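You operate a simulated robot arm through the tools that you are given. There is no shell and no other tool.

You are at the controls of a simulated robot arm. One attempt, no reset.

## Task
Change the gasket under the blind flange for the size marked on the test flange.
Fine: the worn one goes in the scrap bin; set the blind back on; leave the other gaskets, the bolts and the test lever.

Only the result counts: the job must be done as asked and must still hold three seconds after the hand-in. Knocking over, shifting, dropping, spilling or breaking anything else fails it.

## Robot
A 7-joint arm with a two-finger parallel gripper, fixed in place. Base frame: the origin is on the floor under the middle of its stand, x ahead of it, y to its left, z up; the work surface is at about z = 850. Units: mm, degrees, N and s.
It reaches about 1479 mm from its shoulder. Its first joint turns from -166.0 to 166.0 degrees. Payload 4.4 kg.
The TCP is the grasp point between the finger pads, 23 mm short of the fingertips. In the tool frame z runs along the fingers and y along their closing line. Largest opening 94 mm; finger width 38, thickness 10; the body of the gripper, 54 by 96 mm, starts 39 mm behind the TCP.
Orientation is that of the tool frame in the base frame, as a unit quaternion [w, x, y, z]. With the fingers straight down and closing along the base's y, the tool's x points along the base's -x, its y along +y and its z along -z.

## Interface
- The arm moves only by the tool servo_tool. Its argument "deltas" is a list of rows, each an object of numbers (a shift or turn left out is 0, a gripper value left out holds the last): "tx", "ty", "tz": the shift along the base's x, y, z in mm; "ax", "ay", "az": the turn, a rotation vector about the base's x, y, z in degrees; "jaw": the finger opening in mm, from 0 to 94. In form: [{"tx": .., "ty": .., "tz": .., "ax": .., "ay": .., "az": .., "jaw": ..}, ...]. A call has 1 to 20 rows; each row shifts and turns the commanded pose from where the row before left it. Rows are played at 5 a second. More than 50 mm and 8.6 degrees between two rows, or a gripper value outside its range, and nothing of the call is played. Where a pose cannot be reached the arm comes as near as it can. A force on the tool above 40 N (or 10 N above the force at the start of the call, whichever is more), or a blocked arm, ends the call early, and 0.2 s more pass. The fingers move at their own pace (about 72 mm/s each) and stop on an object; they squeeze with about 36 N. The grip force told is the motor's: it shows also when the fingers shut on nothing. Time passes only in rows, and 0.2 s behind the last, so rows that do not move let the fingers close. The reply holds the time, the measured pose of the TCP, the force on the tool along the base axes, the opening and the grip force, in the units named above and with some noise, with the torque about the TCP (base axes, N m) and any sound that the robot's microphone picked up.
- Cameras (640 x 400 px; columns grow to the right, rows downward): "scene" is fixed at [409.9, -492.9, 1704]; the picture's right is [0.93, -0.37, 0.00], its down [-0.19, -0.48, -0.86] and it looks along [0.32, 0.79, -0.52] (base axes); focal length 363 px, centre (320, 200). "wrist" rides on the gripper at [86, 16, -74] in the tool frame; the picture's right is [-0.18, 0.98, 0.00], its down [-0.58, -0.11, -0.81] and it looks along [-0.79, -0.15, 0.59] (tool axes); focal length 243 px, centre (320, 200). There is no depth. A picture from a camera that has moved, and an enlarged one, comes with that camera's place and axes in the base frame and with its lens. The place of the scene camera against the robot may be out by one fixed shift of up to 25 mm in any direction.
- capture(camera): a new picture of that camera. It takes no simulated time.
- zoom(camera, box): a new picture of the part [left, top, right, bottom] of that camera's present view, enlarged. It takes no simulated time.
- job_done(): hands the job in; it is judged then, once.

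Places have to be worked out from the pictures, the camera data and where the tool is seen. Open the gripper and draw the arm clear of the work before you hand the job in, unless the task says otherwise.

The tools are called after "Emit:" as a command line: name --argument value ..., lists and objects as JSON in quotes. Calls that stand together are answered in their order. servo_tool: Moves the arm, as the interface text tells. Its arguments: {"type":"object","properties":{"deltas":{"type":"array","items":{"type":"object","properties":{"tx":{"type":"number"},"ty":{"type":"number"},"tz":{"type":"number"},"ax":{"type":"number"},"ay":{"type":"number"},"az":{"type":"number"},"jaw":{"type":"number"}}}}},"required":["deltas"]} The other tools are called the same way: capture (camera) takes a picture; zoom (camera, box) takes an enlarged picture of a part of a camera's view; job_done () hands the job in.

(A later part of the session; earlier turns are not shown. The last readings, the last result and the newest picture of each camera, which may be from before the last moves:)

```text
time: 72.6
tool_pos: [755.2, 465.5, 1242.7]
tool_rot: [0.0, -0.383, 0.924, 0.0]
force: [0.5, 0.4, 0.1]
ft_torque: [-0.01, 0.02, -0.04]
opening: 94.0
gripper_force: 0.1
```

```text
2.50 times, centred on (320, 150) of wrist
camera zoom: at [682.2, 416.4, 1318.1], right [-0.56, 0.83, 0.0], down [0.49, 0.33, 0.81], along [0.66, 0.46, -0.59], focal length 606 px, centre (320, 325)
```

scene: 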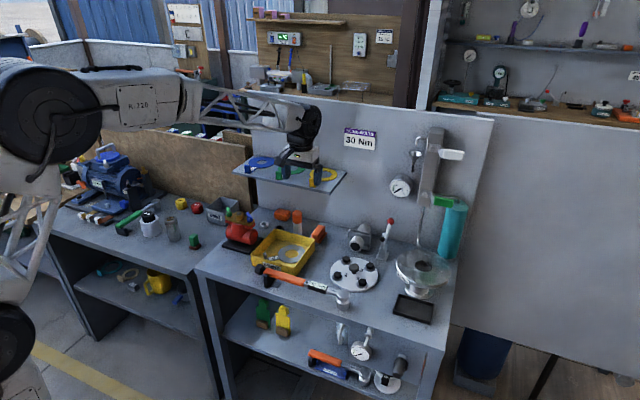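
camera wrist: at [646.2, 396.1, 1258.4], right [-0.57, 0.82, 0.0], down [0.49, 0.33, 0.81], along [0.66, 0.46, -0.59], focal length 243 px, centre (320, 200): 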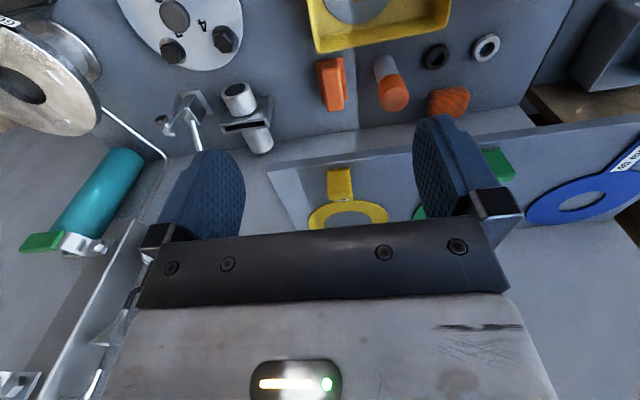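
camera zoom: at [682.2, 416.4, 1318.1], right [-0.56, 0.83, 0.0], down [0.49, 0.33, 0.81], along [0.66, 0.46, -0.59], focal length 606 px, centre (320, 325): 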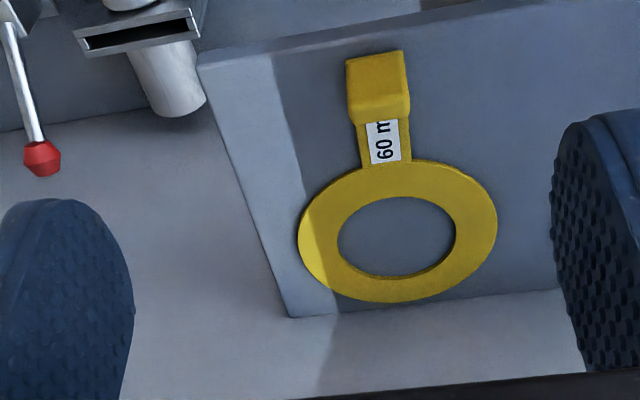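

Label reads "60 m(m)". Triangulated: yellow tab centre ≈(777.0, 507.5), top z≈1127.8, ring centre 95 mm behind it along the bench depth. I move over the tab at z≈1176 with jaws at 50 and check.

Emit:
servo_tool --deltas '[{"tx": 7.6, "ty": 13.9, "jaw": 50}, {"tx": 7.6, "ty": 13.9, "tz": -17}, {"tx": 7.6, "ty": 14, "tz": -25}, {"tz": -25}, {}, {}]'

Emit:
zoom --camera "wrist" --box '[260, 80, 380, 200]'

Emit:
zoom --camera "scene" --box '[220, 100, 380, 220]'

```text
time: 74.0
tool_pos: [777.7, 509.2, 1177.2]
tool_rot: [0.0, -0.383, 0.924, 0.001]
force: [0.2, 0.7, 0.2]
ft_torque: [0.0, 0.02, 0.0]
opening: 49.9
gripper_force: 0.0
```

```text
3.33 times, centred on (320, 140) of wrist
camera zoom: at [704.3, 459.9, 1252.4], right [-0.56, 0.83, 0.0], down [0.49, 0.33, 0.81], along [0.66, 0.46, -0.59], focal length 809 px, centre (320, 400)
```

zoom: 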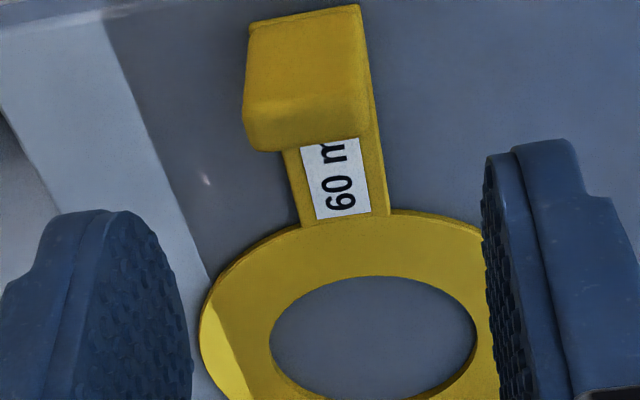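

```text
3.33 times, centred on (300, 160) of scene
camera zoom: at [409.9, -492.9, 1704.0], right [0.93, -0.37, 0.0], down [-0.19, -0.48, -0.86], along [0.32, 0.79, -0.52], focal length 1210 px, centre (387, 333)
```

zoom: 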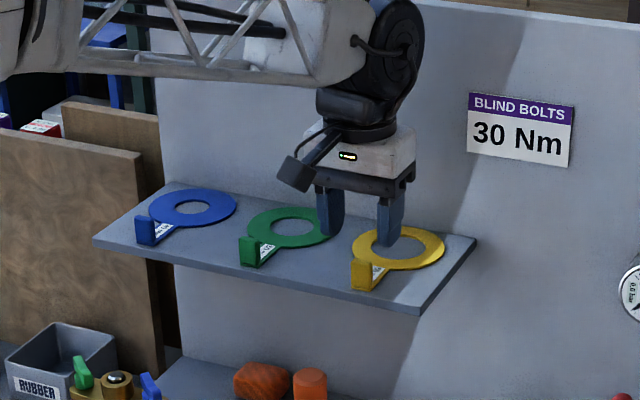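

I trim 2.5 mm sideways and descend toward grip height, then compare with the worn-tab grip view.

Emit:
servo_tool --deltas '[{"tx": 2, "ty": -1.5, "tz": -15}, {"tz": -15}, {"tz": -12}, {"tz": -6}, {}, {}]'

Emit:
zoom --camera "wrist" --box '[260, 110, 380, 230]'

Emit:
zoom --camera "scene" --box '[270, 130, 350, 200]'

```text
time: 75.4
tool_pos: [778.5, 506.3, 1129.1]
tool_rot: [0.0, -0.382, 0.924, 0.0]
force: [0.2, -0.3, 0.0]
ft_torque: [-0.02, 0.02, 0.02]
opening: 50.1
gripper_force: 0.2
```

```text
3.33 times, centred on (320, 170) of wrist
camera zoom: at [704.9, 457.4, 1203.9], right [-0.56, 0.83, 0.0], down [0.49, 0.33, 0.81], along [0.66, 0.46, -0.59], focal length 809 px, centre (320, 300)
```

zoom: 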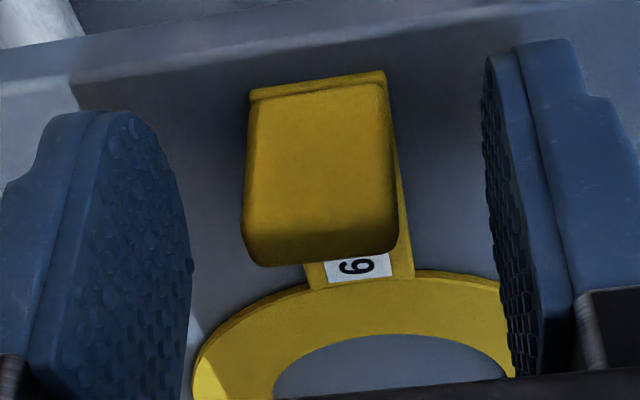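

```text
5.71 times, centred on (310, 165) of scene
camera zoom: at [409.9, -492.9, 1704.0], right [0.93, -0.37, 0.0], down [-0.19, -0.48, -0.86], along [0.32, 0.79, -0.52], focal length 2074 px, centre (377, 400)
```

zoom: 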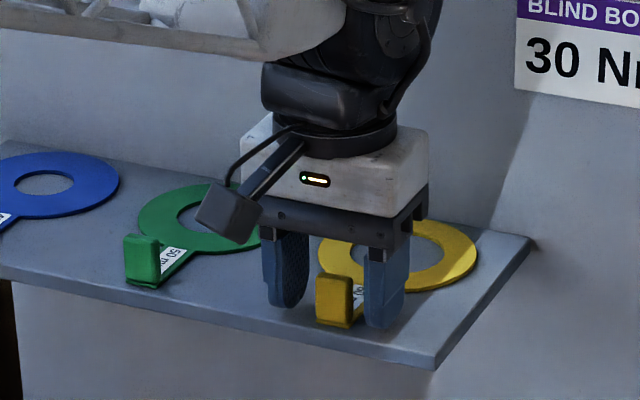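

The view matches the worn-tab grip almost exactly. I lower 1.5 mm and close on the yellow tab.

Emit:
servo_tool --deltas '[{"jaw": 36}, {"tz": -1.5, "jaw": 28}, {"jaw": 24}, {"jaw": 21}, {"jaw": 8}, {}, {}]'

Emit:
zoom --camera "wrist" --box '[260, 110, 380, 230]'

```text
time: 77.0
tool_pos: [778.1, 506.0, 1127.0]
tool_rot: [0.0, -0.382, 0.924, 0.001]
force: [-0.2, 0.8, 0.2]
ft_torque: [0.0, -0.01, -0.05]
opening: 21.0
gripper_force: 36.4
```

```text
3.33 times, centred on (320, 170) of wrist
camera zoom: at [705.4, 456.7, 1202.5], right [-0.56, 0.83, 0.0], down [0.49, 0.33, 0.81], along [0.66, 0.46, -0.59], focal length 809 px, centre (320, 300)
```

zoom: 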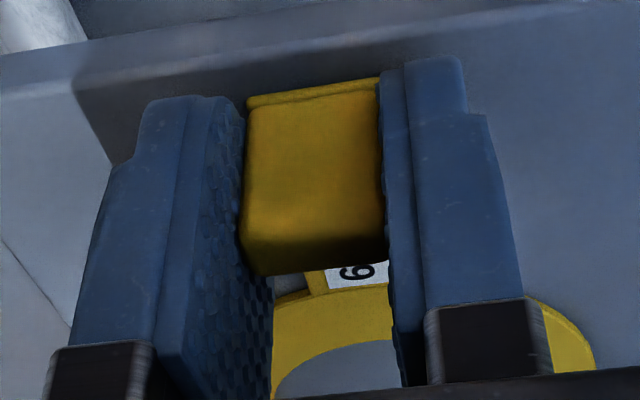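

Gripped with the same geometry as the worn one. I lift slowly and verify it comes away cleanly and level.

Emit:
servo_tool --deltas '[{"tz": 1}, {"tz": 2}, {"tz": 3}, {"tz": 4}, {"tz": 5}, {"tz": 5}, {}, {}]'

Emit:
zoom --camera "wrist" --box '[260, 110, 380, 230]'

Emit:
zoom --camera "scene" --box '[270, 130, 350, 200]'

```text
time: 78.8
tool_pos: [778.7, 506.0, 1146.6]
tool_rot: [0.0, -0.383, 0.924, 0.001]
force: [0.3, -0.8, -0.4]
ft_torque: [-0.02, 0.02, 0.0]
opening: 21.1
gripper_force: 35.5
```

```text
3.33 times, centred on (320, 170) of wrist
camera zoom: at [705.6, 456.8, 1220.8], right [-0.56, 0.83, 0.0], down [0.49, 0.33, 0.81], along [0.66, 0.46, -0.59], focal length 809 px, centre (320, 300)
```

zoom: 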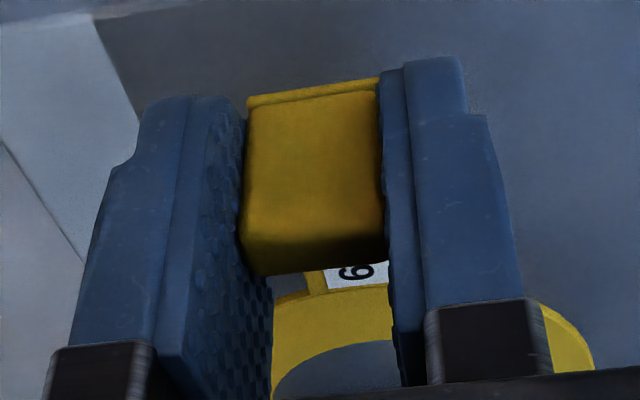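

```text
5.71 times, centred on (310, 165) of scene
camera zoom: at [409.9, -492.9, 1704.0], right [0.93, -0.37, 0.0], down [-0.19, -0.48, -0.86], along [0.32, 0.79, -0.52], focal length 2074 px, centre (377, 400)
```

zoom: 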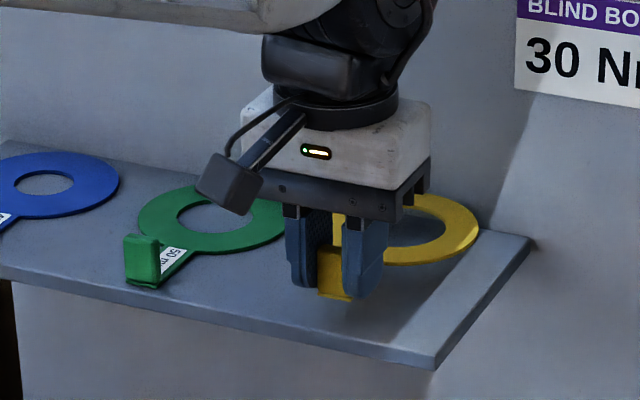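

The new gasket is held level. I retract it straight out from the shelf, clear of the others.

Emit:
servo_tool --deltas '[{"tz": 4}, {"tx": -4, "ty": -4, "tz": 6}, {"tx": -8, "ty": -8}, {"tx": -12, "ty": -12}, {"tx": -14, "ty": -14}, {"tx": -14, "ty": -14}, {"tx": -14, "ty": -14}, {"tx": -14, "ty": -14}, {"tx": -14, "ty": -14}, {"tx": -14, "ty": -14}, {"tx": -10, "ty": -10}, {"tx": -4, "ty": -4}, {}]'

Emit:
servo_tool --deltas '[{"tx": 5, "ty": -5}, {"tx": 10, "ty": -10}, {"tx": 15, "ty": -15}, {"tx": 15, "ty": -15}, {"tx": 15, "ty": -15}, {"tx": 15, "ty": -15}, {"tx": 15, "ty": -15}, {"tx": 15, "ty": -15}, {"tx": 15, "ty": -15}, {"tx": 15, "ty": -15}, {"tx": 15, "ty": -15}, {"tx": 15, "ty": -15}, {"tx": 15, "ty": -15}, {"tx": 15, "ty": -15}, {"tx": 15, "ty": -15}, {"tx": 15, "ty": -15}, {"tx": 15, "ty": -15}, {"tx": 15, "ty": -15}, {"tx": 15, "ty": -15}, {"tx": 10, "ty": -10}]'

Emit:
capture --camera "scene"

Emit:
capture --camera "wrist"

```text
time: 81.6
tool_pos: [656.9, 383.1, 1155.9]
tool_rot: [0.0, -0.383, 0.924, -0.001]
force: [0.1, 0.4, 0.1]
ft_torque: [-0.03, 0.03, -0.01]
opening: 21.0
gripper_force: 35.8
```

```text
time: 85.8
tool_pos: [934.7, 102.6, 1158.5]
tool_rot: [0.0, -0.382, 0.924, 0.001]
force: [0.5, -1.2, 0.7]
ft_torque: [0.0, 0.01, 0.01]
opening: 21.0
gripper_force: 35.9
```

```text
taken
```

scene: 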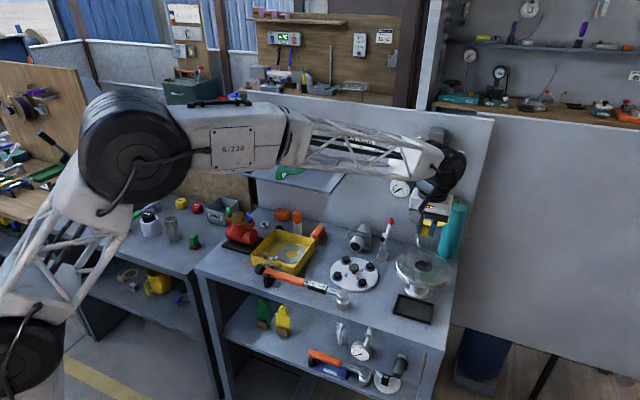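

```text
taken
camera wrist: at [862.8, 54.3, 1232.8], right [-0.57, 0.82, 0.0], down [0.49, 0.33, 0.81], along [0.66, 0.46, -0.59], focal length 243 px, centre (320, 200)
```

wrist: 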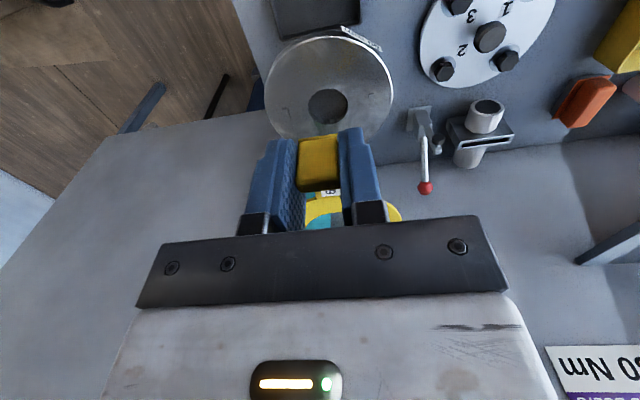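

The flange face is now fully visible; I zoom in to measure the rib pocket and flange bore centre before lowering the new gasket.

Emit:
zoom --camera "wrist" --box '[250, 20, 410, 150]'

Emit:
zoom --camera "scene" --box '[380, 240, 470, 300]'

```text
3.08 times, centred on (330, 85) of wrist
camera zoom: at [862.8, 54.3, 1232.8], right [-0.57, 0.82, 0.0], down [0.49, 0.33, 0.81], along [0.66, 0.46, -0.59], focal length 746 px, centre (289, 554)
```

zoom: 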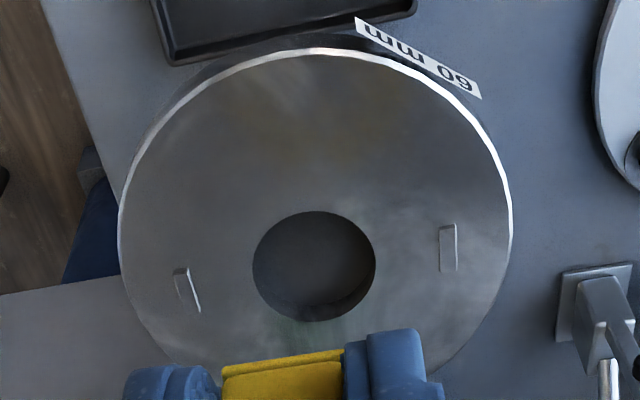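

```text
6.67 times, centred on (425, 270) of scene
camera zoom: at [409.9, -492.9, 1704.0], right [0.93, -0.37, 0.0], down [-0.19, -0.48, -0.86], along [0.32, 0.79, -0.52], focal length 2420 px, centre (-380, -267)
```

zoom: 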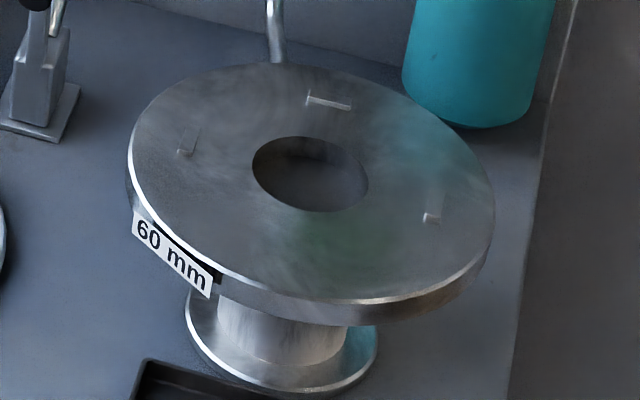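

The bore/pocket centre is at n≈830.1, s≈594.6 with about ±2.5 mm rib clearance, matching the worn gasket's recorded seat (TCP ≈(941.1, 99.8, 979.4)). I move over it and descend to z≈1010 to check.

Emit:
servo_tool --deltas '[{"tx": 3.1, "ty": -1.8, "tz": -8}, {"tx": 3.1, "ty": -1.8, "tz": -15}, {"tz": -20}, {"tz": -20}, {"tz": -20}, {"tz": -20}, {"tz": -20}, {"tz": -15}, {"tz": -8}, {}, {}]'

Emit:
zoom --camera "wrist" --box '[240, 80, 400, 230]'

Emit:
zoom --camera "scene" --box '[380, 220, 470, 300]'

```text
time: 88.2
tool_pos: [943.8, 99.7, 1010.5]
tool_rot: [0.0, -0.382, 0.924, 0.001]
force: [0.0, -0.6, -0.3]
ft_torque: [-0.04, 0.03, -0.01]
opening: 20.8
gripper_force: 35.7
```

```text
2.67 times, centred on (320, 155) of wrist
camera zoom: at [870.9, 50.9, 1086.0], right [-0.56, 0.83, 0.0], down [0.49, 0.33, 0.81], along [0.66, 0.46, -0.59], focal length 647 px, centre (320, 320)
```

zoom: 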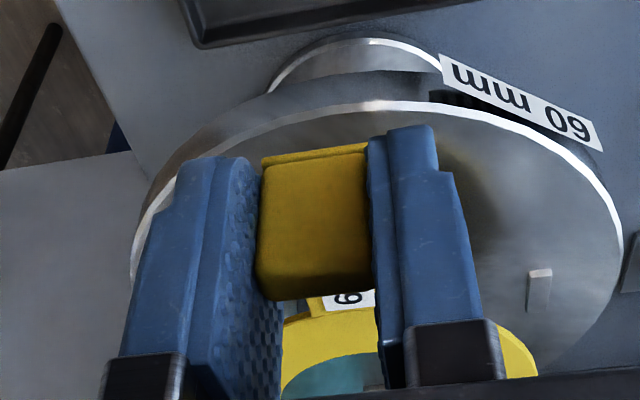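

```text
5.00 times, centred on (425, 260) of scene
camera zoom: at [409.9, -492.9, 1704.0], right [0.93, -0.37, 0.0], down [-0.19, -0.48, -0.86], along [0.32, 0.79, -0.52], focal length 1815 px, centre (-205, -100)
```

zoom: 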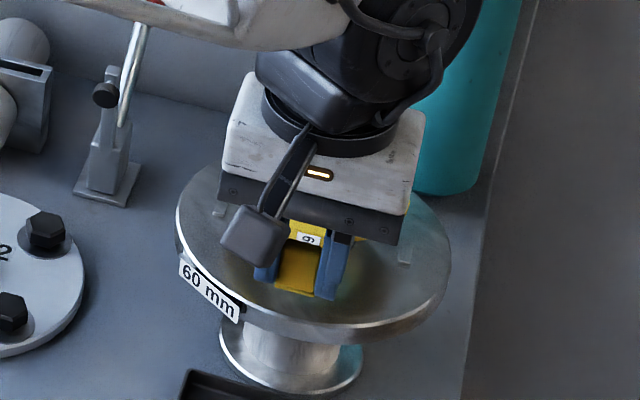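

About 2 mm correction needed (−x). I apply it and lower to 985, just above the ribs, and inspect ring-to-rib alignment.

Emit:
servo_tool --deltas '[{"tx": -2, "ty": -0.2, "tz": -8}, {"tz": -10}, {"tz": -6}, {}, {}, {}]'

Emit:
zoom --camera "wrist" --box '[240, 100, 400, 230]'

Emit:
capture --camera "wrist"

Emit:
zoom --camera "scene" --box '[390, 230, 460, 300]'

```text
time: 89.6
tool_pos: [942.2, 99.0, 988.4]
tool_rot: [0.0, -0.382, 0.924, 0.0]
force: [-0.1, 0.8, -0.2]
ft_torque: [0.0, 0.07, 0.0]
opening: 21.0
gripper_force: 36.1
```

```text
3.08 times, centred on (320, 165) of wrist
camera zoom: at [868.9, 49.7, 1062.2], right [-0.56, 0.83, 0.0], down [0.49, 0.33, 0.81], along [0.66, 0.46, -0.59], focal length 746 px, centre (320, 308)
```

zoom: 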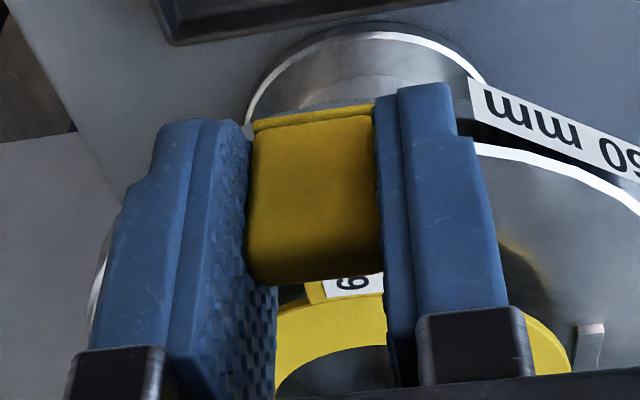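

```text
taken
camera wrist: at [868.9, 49.7, 1062.2], right [-0.56, 0.83, 0.0], down [0.49, 0.33, 0.81], along [0.66, 0.46, -0.59], focal length 243 px, centre (320, 200)
```

wrist: 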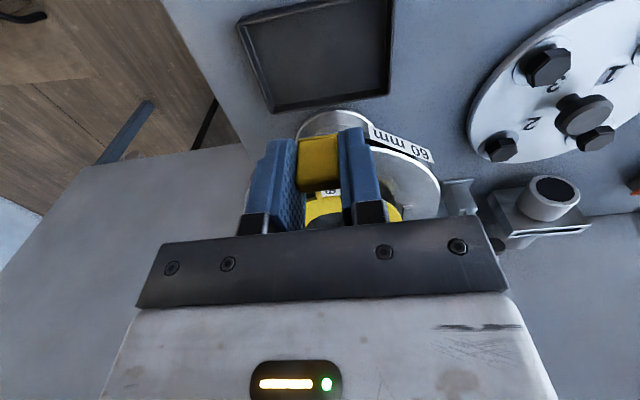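

```text
5.71 times, centred on (425, 265) of scene
camera zoom: at [409.9, -492.9, 1704.0], right [0.93, -0.37, 0.0], down [-0.19, -0.48, -0.86], along [0.32, 0.79, -0.52], focal length 2074 px, centre (-280, -171)
```

zoom: 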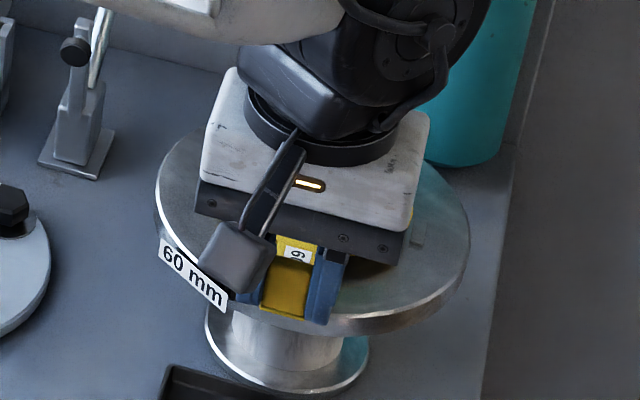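

Ring-to-rib and tab positions match the worn gasket's within <1 mm. I lower the remaining ~9 mm slowly, watching the force.

Emit:
servo_tool --deltas '[{"tz": -2}, {"tz": -2}, {"tz": -2}, {"tz": -1}, {}, {}]'

Emit:
zoom --camera "wrist" --box '[240, 100, 400, 230]'

```text
time: 91.0
tool_pos: [940.4, 100.9, 979.3]
tool_rot: [0.0, -0.383, 0.924, 0.0]
force: [-0.6, -0.4, -0.2]
ft_torque: [-0.02, 0.03, -0.05]
opening: 20.9
gripper_force: 35.5
```

```text
3.08 times, centred on (320, 165) of wrist
camera zoom: at [868.4, 50.7, 1054.1], right [-0.56, 0.83, 0.0], down [0.49, 0.33, 0.81], along [0.66, 0.46, -0.59], focal length 746 px, centre (320, 308)
```

zoom: 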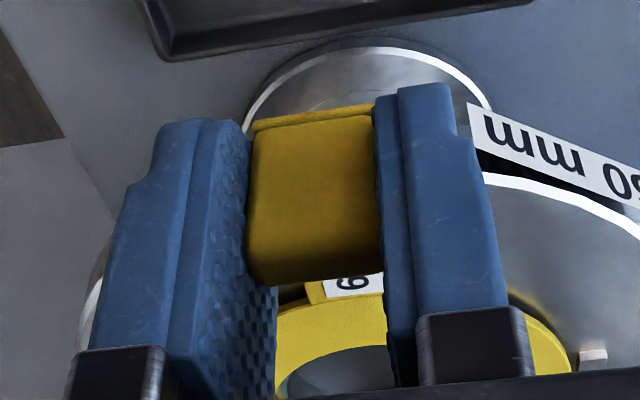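

No contact force yet; ring is just above the face, inside the rib. I continue in 0.5–1 mm steps until it touches.

Emit:
servo_tool --deltas '[{"tz": -0.7}, {"tz": -0.7}, {}]'

```text
time: 91.8
tool_pos: [941.3, 101.3, 979.6]
tool_rot: [0.0, -0.383, 0.924, 0.0]
force: [-17.6, -6.7, 14.2]
ft_torque: [0.07, 0.06, -0.02]
opening: 21.1
gripper_force: 36.3
```

Contact at z≈979.6 with some lateral reaction pushing outward (−n), suggesting the ring's back edge touches the rear rib. I look at it.

Emit:
zoom --camera "wrist" --box '[240, 100, 420, 240]'

Emit:
zoom --camera "scene" --box '[390, 230, 460, 300]'

```text
2.86 times, centred on (330, 170) of wrist
camera zoom: at [868.5, 50.6, 1053.6], right [-0.56, 0.83, 0.0], down [0.49, 0.33, 0.81], along [0.67, 0.46, -0.59], focal length 693 px, centre (291, 286)
```

zoom: 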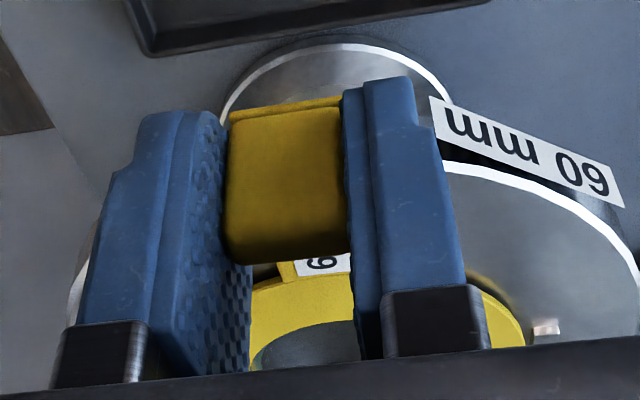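

```text
5.71 times, centred on (425, 265) of scene
camera zoom: at [409.9, -492.9, 1704.0], right [0.93, -0.37, 0.0], down [-0.19, -0.48, -0.86], along [0.32, 0.79, -0.52], focal length 2074 px, centre (-280, -171)
```

zoom: 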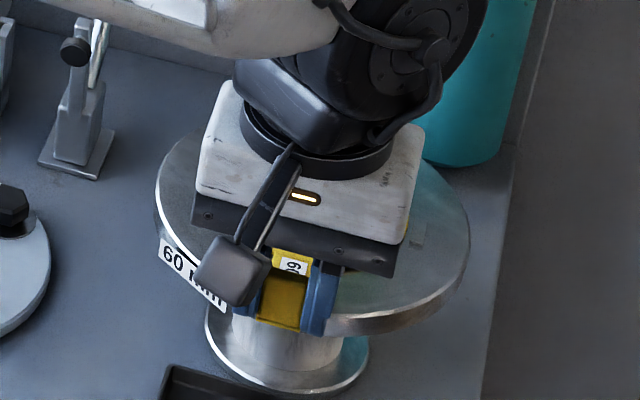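

Height matches the worn seat, so it is on the face. I ease the tool 0.8 mm outward (−n) and 0.4 mm up to unload the lateral force.

Emit:
servo_tool --deltas '[{"tx": -0.6, "ty": -0.5, "tz": 0.4}, {}]'

```text
time: 92.4
tool_pos: [940.8, 100.3, 979.7]
tool_rot: [0.0, -0.383, 0.924, 0.0]
force: [12.5, 5.9, 2.2]
ft_torque: [0.0, -0.03, 0.04]
opening: 20.9
gripper_force: 36.4
```

The reaction flipped sign, so neutral is about 0.35 mm back; I set that and then release the tab.

Emit:
servo_tool --deltas '[{"tx": 0.25, "ty": 0.25}, {"jaw": 24}, {"jaw": 30}, {"jaw": 40}, {}]'

Emit:
zoom --camera "wrist" --box '[240, 100, 420, 240]'

```text
time: 93.6
tool_pos: [940.5, 100.4, 979.4]
tool_rot: [-0.001, -0.382, 0.924, 0.001]
force: [0.0, -0.7, 0.0]
ft_torque: [0.05, 0.02, -0.04]
opening: 40.2
gripper_force: 0.1
```

```text
2.86 times, centred on (330, 170) of wrist
camera zoom: at [868.2, 50.5, 1053.7], right [-0.56, 0.83, 0.0], down [0.49, 0.33, 0.81], along [0.66, 0.46, -0.59], focal length 693 px, centre (291, 286)
```

zoom: 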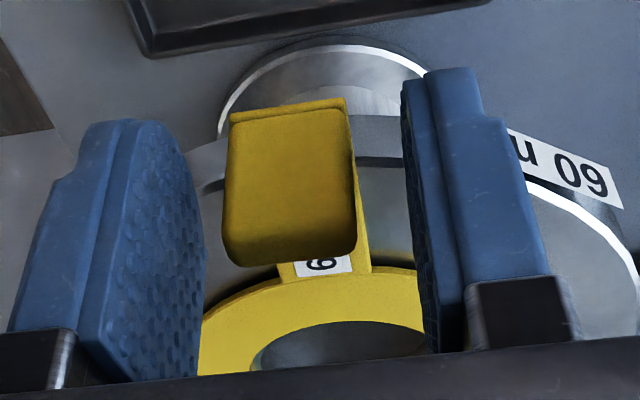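

Released. I raise straight up and return to the earlier viewpoint to inspect how the new gasket sits in the pocket.

Emit:
servo_tool --deltas '[{"tz": 5}, {"tz": 15}, {"tz": 30, "jaw": 94}, {"tz": 40}, {"tx": -10, "ty": 0, "tz": 25}, {"tx": -11, "ty": 0, "tz": 21}, {}, {}]'

Emit:
zoom --camera "wrist" --box '[250, 70, 390, 200]'

Emit:
zoom --camera "scene" --box '[380, 220, 470, 300]'

```text
time: 95.4
tool_pos: [918.3, 103.1, 1118.1]
tool_rot: [-0.001, -0.383, 0.924, 0.001]
force: [0.8, 0.8, -1.7]
ft_torque: [-0.02, 0.0, -0.02]
opening: 93.8
gripper_force: 0.1
```

```text
3.08 times, centred on (320, 135) of wrist
camera zoom: at [846.1, 53.0, 1192.3], right [-0.56, 0.83, 0.0], down [0.49, 0.33, 0.81], along [0.66, 0.46, -0.59], focal length 746 px, centre (320, 400)
```

zoom: 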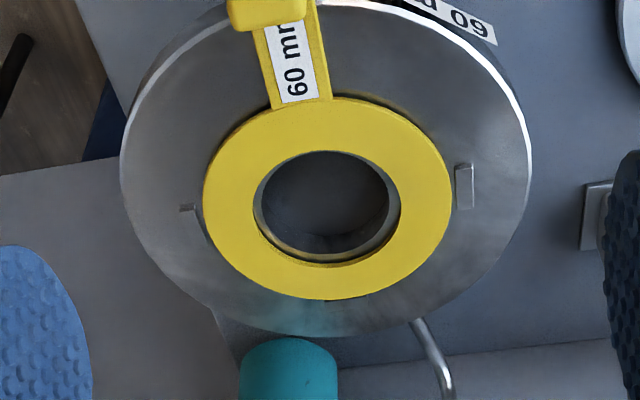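

```text
5.00 times, centred on (425, 260) of scene
camera zoom: at [409.9, -492.9, 1704.0], right [0.93, -0.37, 0.0], down [-0.19, -0.48, -0.86], along [0.32, 0.79, -0.52], focal length 1815 px, centre (-205, -100)
```

zoom: 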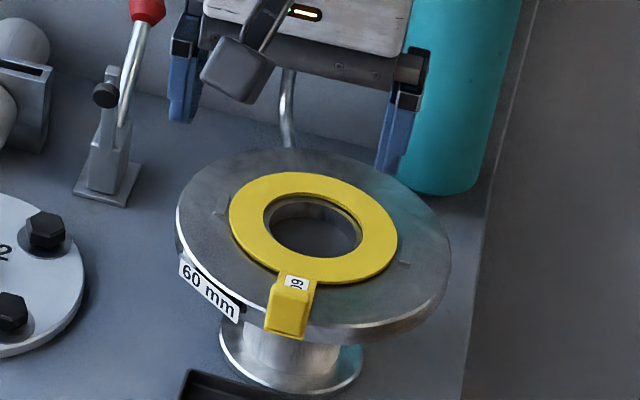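

The new ring looks concentric. I zoom on its rear edge and sides to make sure it lies flat and not on the rear rib.

Emit:
zoom --camera "wrist" --box '[275, 130, 375, 190]'

Emit:
zoom --camera "scene" --box '[405, 245, 450, 285]'

```text
6.40 times, centred on (325, 160) of wrist
camera zoom: at [846.1, 53.0, 1192.3], right [-0.56, 0.83, 0.0], down [0.49, 0.33, 0.81], along [0.66, 0.46, -0.59], focal length 1553 px, centre (288, 456)
```

zoom: 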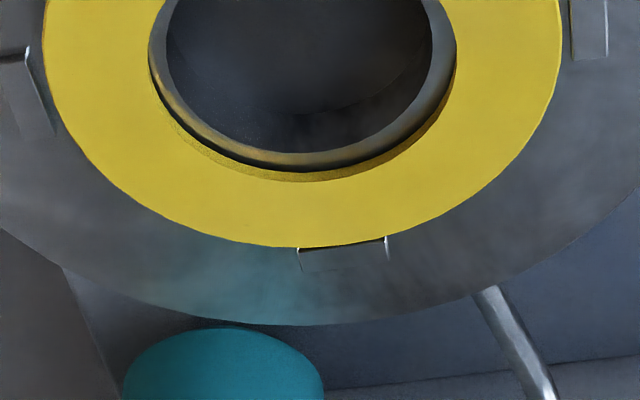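

```text
10.00 times, centred on (428, 265) of scene
camera zoom: at [409.9, -492.9, 1704.0], right [0.93, -0.37, 0.0], down [-0.19, -0.48, -0.86], along [0.32, 0.79, -0.52], focal length 3630 px, centre (-755, -450)
```

zoom: 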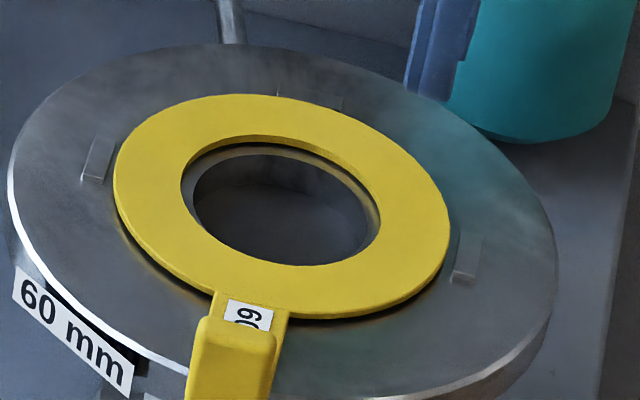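

The ring lies flat inside the three ribs, concentric with the bore. Now I go back for the blind: move above it at (844.7, 306.3) and descend to z≈940 with jaws at 60.

Emit:
servo_tool --deltas '[{"tx": -9.2, "ty": 25.4, "jaw": 60}, {"tx": -9.2, "ty": 25.4}, {"tx": -9.2, "ty": 25.4}, {"tx": -9.2, "ty": 25.4}, {"tx": -9.2, "ty": 25.4}, {"tx": -9.2, "ty": 25.4}, {"tx": -9.2, "ty": 25.4}, {"tx": -9.2, "ty": 25.4}, {"tz": -30}, {"tz": -45}, {"tz": -45}, {"tz": -35}, {"tz": -20}, {}, {}]'

Emit:
zoom --camera "wrist" --box '[240, 60, 400, 220]'

Emit:
zoom --camera "scene" --box '[300, 190, 460, 320]'

```text
time: 98.6
tool_pos: [843.6, 301.2, 938.5]
tool_rot: [0.001, -0.382, 0.924, 0.0]
force: [0.1, 0.3, 0.1]
ft_torque: [0.02, 0.01, 0.0]
opening: 60.1
gripper_force: 0.1
```

```text
2.50 times, centred on (320, 140) of wrist
camera zoom: at [772.0, 251.6, 1012.8], right [-0.56, 0.83, 0.0], down [0.49, 0.33, 0.81], along [0.66, 0.46, -0.59], focal length 606 px, centre (320, 350)
```

zoom: 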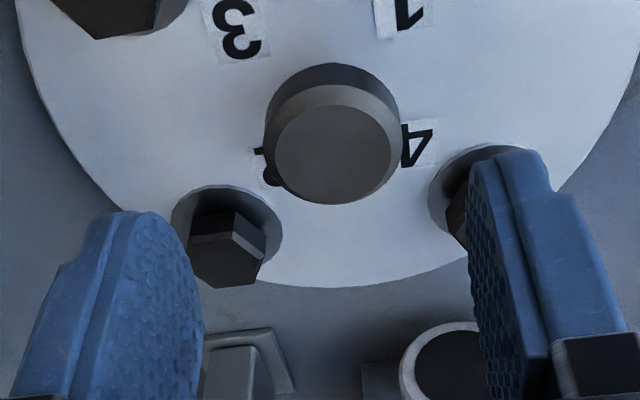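

```text
3.08 times, centred on (380, 255) of scene
camera zoom: at [409.9, -492.9, 1704.0], right [0.93, -0.37, 0.0], down [-0.19, -0.48, -0.86], along [0.32, 0.79, -0.52], focal length 1117 px, centre (135, 31)
```

zoom: 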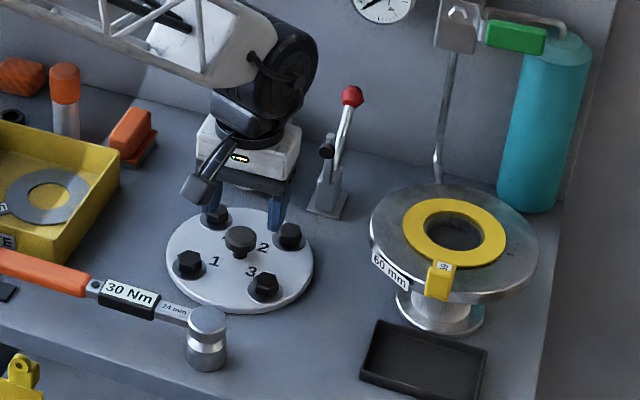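

Knob is 5 mm inward and 3.6 mm sideways from the tool axis. I correct and descend to z≈900 and check again.

Emit:
servo_tool --deltas '[{"tx": 1.3, "ty": 6.4, "tz": -10}, {"tz": -15}, {"tz": -13}, {}, {}, {}]'

Emit:
zoom --camera "wrist" --box '[260, 110, 380, 230]'

```text
time: 100.0
tool_pos: [846.7, 308.5, 902.4]
tool_rot: [-0.001, -0.383, 0.924, 0.001]
force: [1.0, 0.0, 0.4]
ft_torque: [0.01, 0.02, 0.01]
opening: 60.0
gripper_force: 0.0
```

```text
3.33 times, centred on (320, 170) of wrist
camera zoom: at [774.4, 258.8, 976.7], right [-0.56, 0.83, 0.0], down [0.49, 0.33, 0.81], along [0.66, 0.46, -0.59], focal length 809 px, centre (320, 300)
```

zoom: 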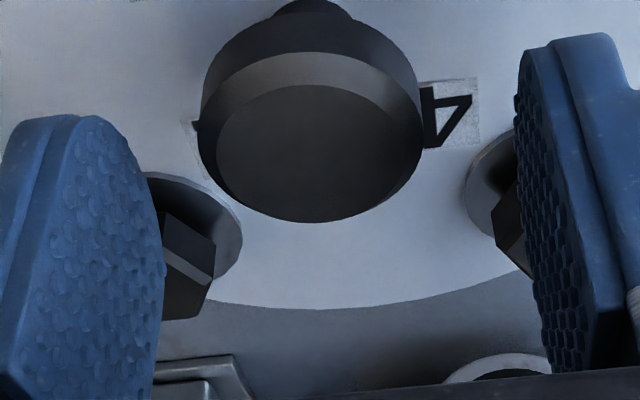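

Nearly centred: 0.6 mm sideways and −1.2 mm inward to match the previous grip. I trim and descend to grip height, then compare.

Emit:
servo_tool --deltas '[{"tx": -0.4, "ty": -1.3, "tz": -7}, {"tz": -6}, {"tz": -3}, {}, {}, {}]'

Emit:
zoom --camera "wrist" --box '[260, 110, 380, 230]'

```text
time: 101.4
tool_pos: [846.0, 308.5, 884.4]
tool_rot: [0.0, -0.382, 0.924, 0.001]
force: [-0.1, 0.6, -0.6]
ft_torque: [0.02, 0.0, -0.03]
opening: 60.4
gripper_force: 0.1
```

```text
3.33 times, centred on (320, 170) of wrist
camera zoom: at [773.6, 258.8, 960.2], right [-0.56, 0.83, 0.0], down [0.49, 0.33, 0.81], along [0.66, 0.46, -0.59], focal length 809 px, centre (320, 300)
```

zoom: 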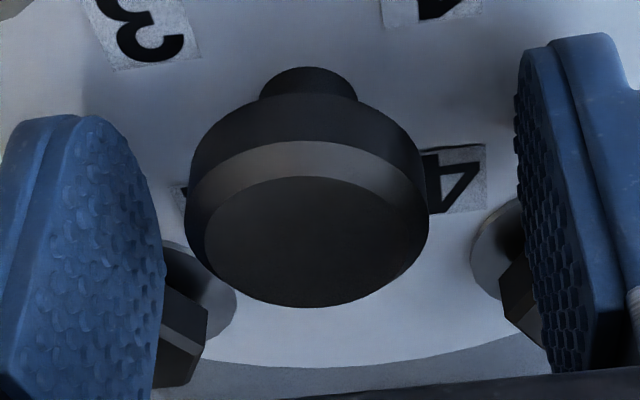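

Height matches the earlier grip exactly; 1.5 mm sideways remains. I trim that and close on the knob.

Emit:
servo_tool --deltas '[{"tx": 1.06, "ty": -1.06}, {}, {}, {"jaw": 45}, {"jaw": 38}, {"jaw": 34}, {"jaw": 10}, {}]'

Emit:
zoom --camera "wrist" --box '[260, 110, 380, 230]'

```text
time: 103.2
tool_pos: [847.9, 307.7, 884.7]
tool_rot: [-0.001, -0.383, 0.924, 0.002]
force: [-1.6, 3.0, 1.1]
ft_torque: [-0.21, 0.0, 0.02]
opening: 33.8
gripper_force: 36.8
```

```text
3.33 times, centred on (320, 170) of wrist
camera zoom: at [775.0, 257.5, 960.0], right [-0.56, 0.83, 0.0], down [0.49, 0.33, 0.81], along [0.66, 0.46, -0.59], focal length 809 px, centre (320, 300)
```

zoom: 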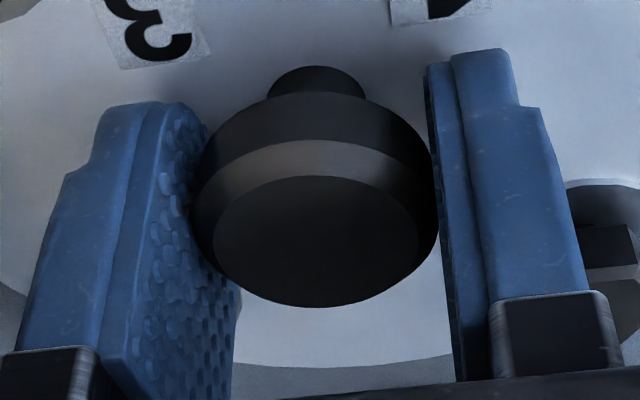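

Grip matches the earlier one. I lift slowly with a gentle ramp.

Emit:
servo_tool --deltas '[{"tz": 1}, {"tz": 1}, {"tz": 1}, {"tz": 2}, {"tz": 2}, {"tz": 3}, {"tz": 2}, {"tz": 1}, {}, {}]'

Emit:
zoom --camera "wrist" --box '[260, 110, 380, 230]'

Emit:
zoom --camera "scene" --box '[330, 230, 410, 300]'

```text
time: 105.4
tool_pos: [847.4, 306.4, 900.2]
tool_rot: [0.0, -0.382, 0.924, 0.001]
force: [0.6, 0.1, -7.2]
ft_torque: [0.02, -0.02, 0.0]
opening: 33.6
gripper_force: 36.1
```

```text
3.33 times, centred on (320, 170) of wrist
camera zoom: at [775.3, 257.6, 973.7], right [-0.56, 0.83, 0.0], down [0.49, 0.33, 0.81], along [0.66, 0.46, -0.59], focal length 809 px, centre (320, 300)
```

zoom: 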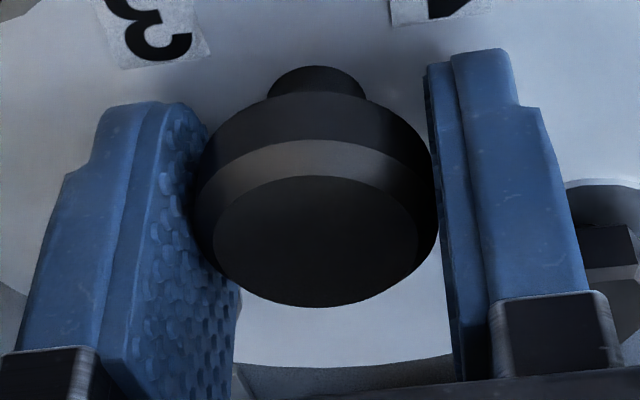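

```text
5.71 times, centred on (370, 265) of scene
camera zoom: at [409.9, -492.9, 1704.0], right [0.93, -0.37, 0.0], down [-0.19, -0.48, -0.86], along [0.32, 0.79, -0.52], focal length 2074 px, centre (34, -171)
```

zoom: 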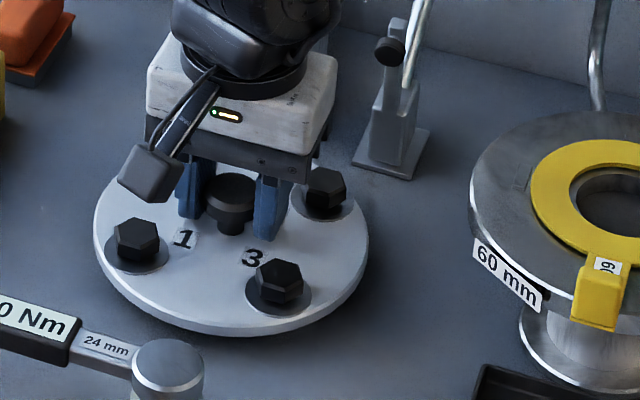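

Held firmly at 7–8 N, no slip. I raise it with ramped steps to z≈1060.

Emit:
servo_tool --deltas '[{"tz": 3}, {"tz": 6}, {"tz": 8}, {"tz": 10}, {"tz": 10}, {"tz": 10}, {"tz": 10}, {"tz": 10}, {"tz": 10}, {"tz": 10}, {"tz": 10}, {"tz": 10}, {"tz": 10}, {"tz": 10}, {"tz": 10}, {"tz": 10}, {"tz": 8}, {"tz": 5}, {"tz": 2}, {}]'

Emit:
servo_tool --deltas '[{"tx": 2.8, "ty": -2.45}, {"tx": 5.7, "ty": -5}, {"tx": 8.5, "ty": -7.4}, {"tx": 8.9, "ty": -7.8}, {"tx": 8.9, "ty": -7.8}, {"tx": 8.9, "ty": -7.8}, {"tx": 8.9, "ty": -7.8}, {"tx": 8.9, "ty": -7.8}, {"tx": 8.9, "ty": -7.8}, {"tx": 8.9, "ty": -7.8}, {"tx": 8.9, "ty": -7.8}, {"tx": 8.9, "ty": -7.8}, {"tx": 8.9, "ty": -7.8}, {"tx": 8.9, "ty": -7.8}, {"tx": 8.9, "ty": -7.8}, {"tx": 8.9, "ty": -7.8}, {"tx": 8.9, "ty": -7.8}, {"tx": 7, "ty": -6.1}, {"tx": 5, "ty": -4.4}, {"tx": 3, "ty": -2.6}]'

Emit:
zoom --camera "wrist" --box '[260, 110, 380, 230]'

Emit:
zoom --camera "scene" --box '[380, 200, 470, 300]'

```text
time: 109.6
tool_pos: [847.2, 307.2, 1060.0]
tool_rot: [-0.001, -0.382, 0.924, 0.001]
force: [-0.7, 0.4, -7.4]
ft_torque: [0.02, -0.01, 0.0]
opening: 33.7
gripper_force: 36.1
```

```text
time: 113.8
tool_pos: [1004.1, 170.2, 1061.0]
tool_rot: [0.0, -0.383, 0.924, 0.001]
force: [-0.3, -0.3, -7.4]
ft_torque: [0.01, -0.04, -0.01]
opening: 34.0
gripper_force: 36.3
```

```text
3.33 times, centred on (320, 170) of wrist
camera zoom: at [931.7, 120.9, 1136.0], right [-0.56, 0.83, 0.0], down [0.49, 0.33, 0.81], along [0.66, 0.46, -0.59], focal length 809 px, centre (320, 300)
```

zoom: 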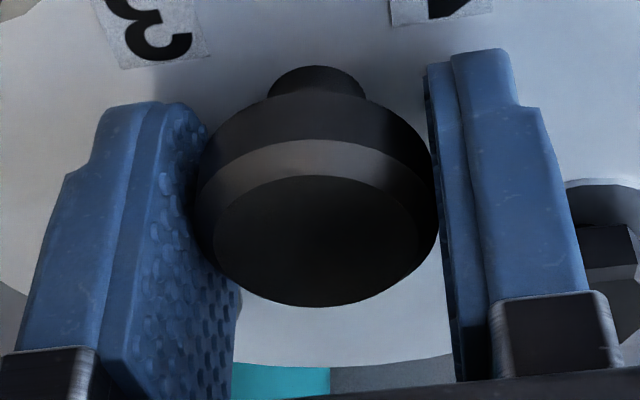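

```text
4.00 times, centred on (425, 250) of scene
camera zoom: at [409.9, -492.9, 1704.0], right [0.93, -0.37, 0.0], down [-0.19, -0.48, -0.86], along [0.32, 0.79, -0.52], focal length 1452 px, centre (-100, 0)
```

zoom: 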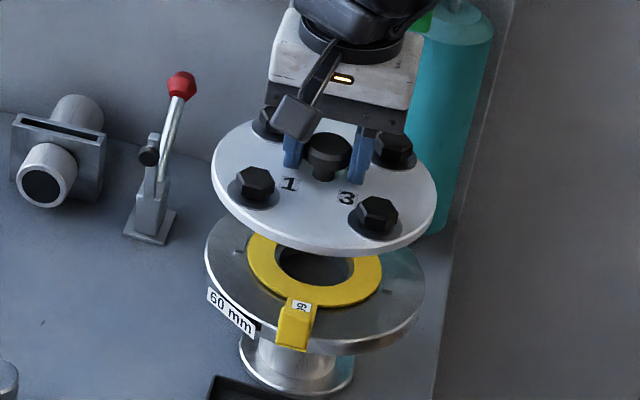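

The blind hovers over the flange, about 4 mm short of target. I correct to (1008.2, 166.8) and descend to z≈1010, then verify alignment.

Emit:
servo_tool --deltas '[{"tx": 2.1, "ty": -1.75}, {"tx": 2.1, "ty": -1.75}, {"tz": -4}, {"tz": -8}, {"tz": -8}, {"tz": -8}, {"tz": -8}, {"tz": -7}, {"tz": -5}, {"tz": -2}, {}, {}, {}]'

Emit:
zoom --camera "scene" --box '[395, 235, 455, 295]'

Emit:
capture --camera "wrist"

```text
time: 116.6
tool_pos: [1008.0, 166.3, 1011.8]
tool_rot: [-0.001, -0.382, 0.924, 0.0]
force: [0.8, 0.0, -7.3]
ft_torque: [0.02, -0.04, 0.01]
opening: 33.8
gripper_force: 36.0
```

```text
6.67 times, centred on (425, 265) of scene
camera zoom: at [409.9, -492.9, 1704.0], right [0.93, -0.37, 0.0], down [-0.19, -0.48, -0.86], along [0.32, 0.79, -0.52], focal length 2420 px, centre (-380, -233)
```

zoom: 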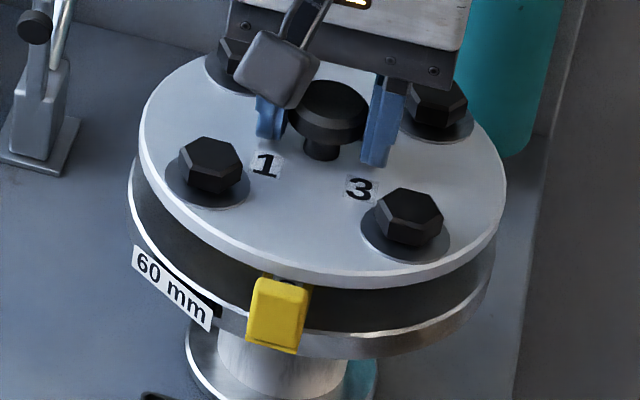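

```text
taken
camera wrist: at [935.2, 116.5, 1086.5], right [-0.56, 0.83, 0.0], down [0.49, 0.33, 0.81], along [0.66, 0.46, -0.59], focal length 243 px, centre (320, 200)
```

wrist: 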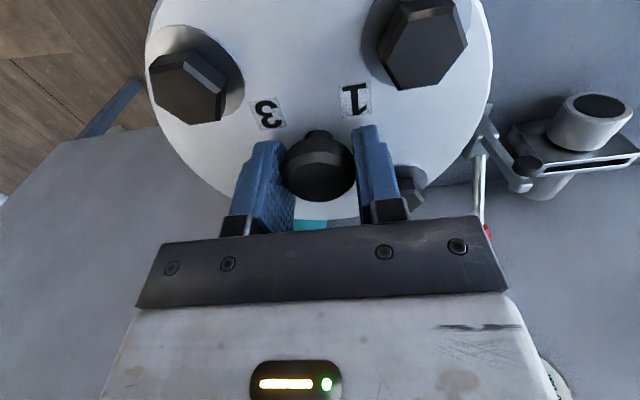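

Alignment matches the original seat position. I lower in 2 mm steps toward the gasket, watching forces.

Emit:
servo_tool --deltas '[{"tz": -2}, {"tz": -3}, {"tz": -3}, {"tz": -3}, {"tz": -2}, {}, {}]'

Emit:
zoom --camera "scene" --box '[395, 235, 455, 295]'

```text
time: 118.2
tool_pos: [1007.7, 164.9, 998.1]
tool_rot: [0.0, -0.384, 0.923, 0.001]
force: [-0.3, 0.6, -7.0]
ft_torque: [0.03, -0.02, 0.0]
opening: 33.8
gripper_force: 36.1
```

```text
6.67 times, centred on (425, 265) of scene
camera zoom: at [409.9, -492.9, 1704.0], right [0.93, -0.37, 0.0], down [-0.19, -0.48, -0.86], along [0.32, 0.79, -0.52], focal length 2420 px, centre (-380, -233)
```

zoom: 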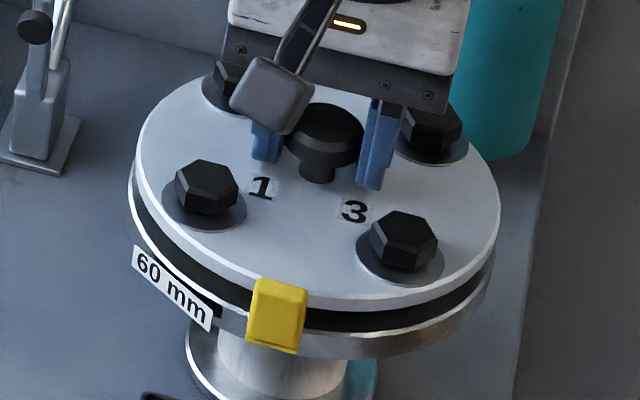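

The blind tracks the original seat within ~1 mm. I continue down in 1 mm steps to contact.

Emit:
servo_tool --deltas '[{"tz": -1}, {"tz": -1}, {"tz": -1}, {"tz": -1}, {}, {}]'

```text
time: 119.6
tool_pos: [1008.9, 165.1, 993.0]
tool_rot: [-0.002, -0.383, 0.924, 0.001]
force: [-0.8, -0.5, -7.9]
ft_torque: [-0.01, -0.04, -0.03]
opening: 33.7
gripper_force: 35.9
```

Still hanging (−7.9 N) at z 993; I continue in 0.7 mm steps.

Emit:
servo_tool --deltas '[{"tz": -0.7}, {"tz": -0.7}, {"tz": -0.7}, {}]'

Emit:
zoom --camera "scene" --box '[395, 235, 455, 295]'

```text
time: 120.6
tool_pos: [1008.5, 166.9, 991.2]
tool_rot: [-0.001, -0.383, 0.924, 0.001]
force: [0.2, -0.5, -7.2]
ft_torque: [0.02, -0.03, 0.03]
opening: 33.7
gripper_force: 35.7
```

```text
6.67 times, centred on (425, 265) of scene
camera zoom: at [409.9, -492.9, 1704.0], right [0.93, -0.37, 0.0], down [-0.19, -0.48, -0.86], along [0.32, 0.79, -0.52], focal length 2420 px, centre (-380, -233)
```

zoom: 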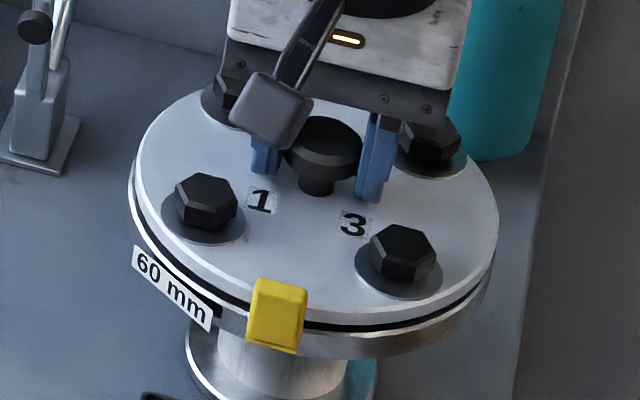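

The picture is now practically identical to the original seated state, but the weight is still on the gripper. I lower another ~1 mm in half-millimetre steps.

Emit:
servo_tool --deltas '[{"tz": -0.5}, {"tz": -0.5}, {}]'

```text
time: 121.4
tool_pos: [1007.5, 166.9, 991.5]
tool_rot: [0.0, -0.382, 0.924, 0.001]
force: [0.6, -0.1, -7.9]
ft_torque: [0.03, -0.03, 0.01]
opening: 33.6
gripper_force: 36.5
```

Still −7.9 N; I lower a further 1 mm.

Emit:
servo_tool --deltas '[{"tz": -0.5}, {"tz": -0.5}, {}]'

```text
time: 122.2
tool_pos: [1007.5, 166.2, 991.8]
tool_rot: [0.0, -0.383, 0.924, 0.0]
force: [-3.4, 5.3, -0.9]
ft_torque: [-0.32, 0.68, -0.02]
opening: 34.0
gripper_force: 36.3
```

First contact is felt (load mostly transferred, contact toward the front edge). I lower another 0.5 mm and check that it seats evenly.

Emit:
servo_tool --deltas '[{"tz": -0.4}, {}]'

Emit:
zoom --camera "scene" --box '[395, 235, 455, 295]'

```text
time: 122.8
tool_pos: [1009.1, 165.6, 990.1]
tool_rot: [0.0, -0.383, 0.924, 0.0]
force: [-25.7, 0.6, 8.9]
ft_torque: [-0.02, 0.45, -0.02]
opening: 33.7
gripper_force: 35.5
```

```text
6.67 times, centred on (425, 265) of scene
camera zoom: at [409.9, -492.9, 1704.0], right [0.93, -0.37, 0.0], down [-0.19, -0.48, -0.86], along [0.32, 0.79, -0.52], focal length 2420 px, centre (-380, -233)
```

zoom: 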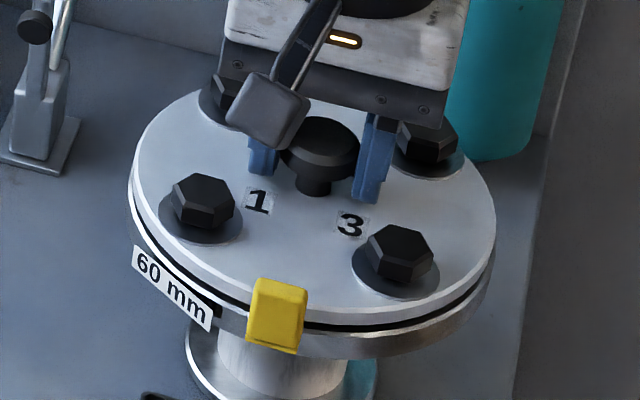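

Seated height matches the original, but there's a ~26 N lateral reaction along −x. I ease the tool 0.6 mm in −x to unload and recheck.

Emit:
servo_tool --deltas '[{"tx": -0.5, "ty": 0, "tz": 0.2}, {}]'

Emit:
zoom --camera "scene" --box '[395, 235, 455, 295]'

```text
time: 123.4
tool_pos: [1007.9, 167.0, 989.6]
tool_rot: [0.0, -0.382, 0.924, 0.001]
force: [-20.7, 0.4, 15.9]
ft_torque: [-0.25, 0.59, 0.03]
opening: 33.8
gripper_force: 35.7
```

```text
6.67 times, centred on (425, 265) of scene
camera zoom: at [409.9, -492.9, 1704.0], right [0.93, -0.37, 0.0], down [-0.19, -0.48, -0.86], along [0.32, 0.79, -0.52], focal length 2420 px, centre (-380, -233)
```

zoom: 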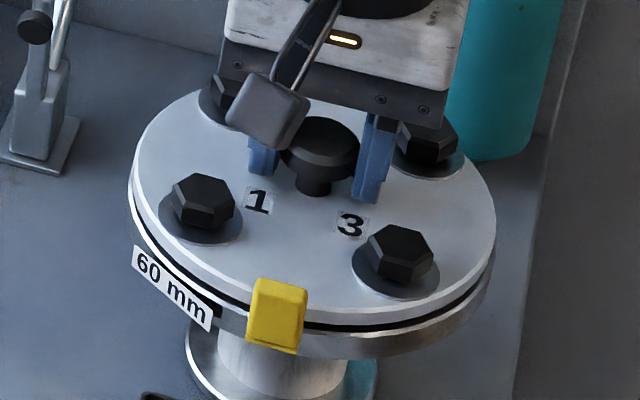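

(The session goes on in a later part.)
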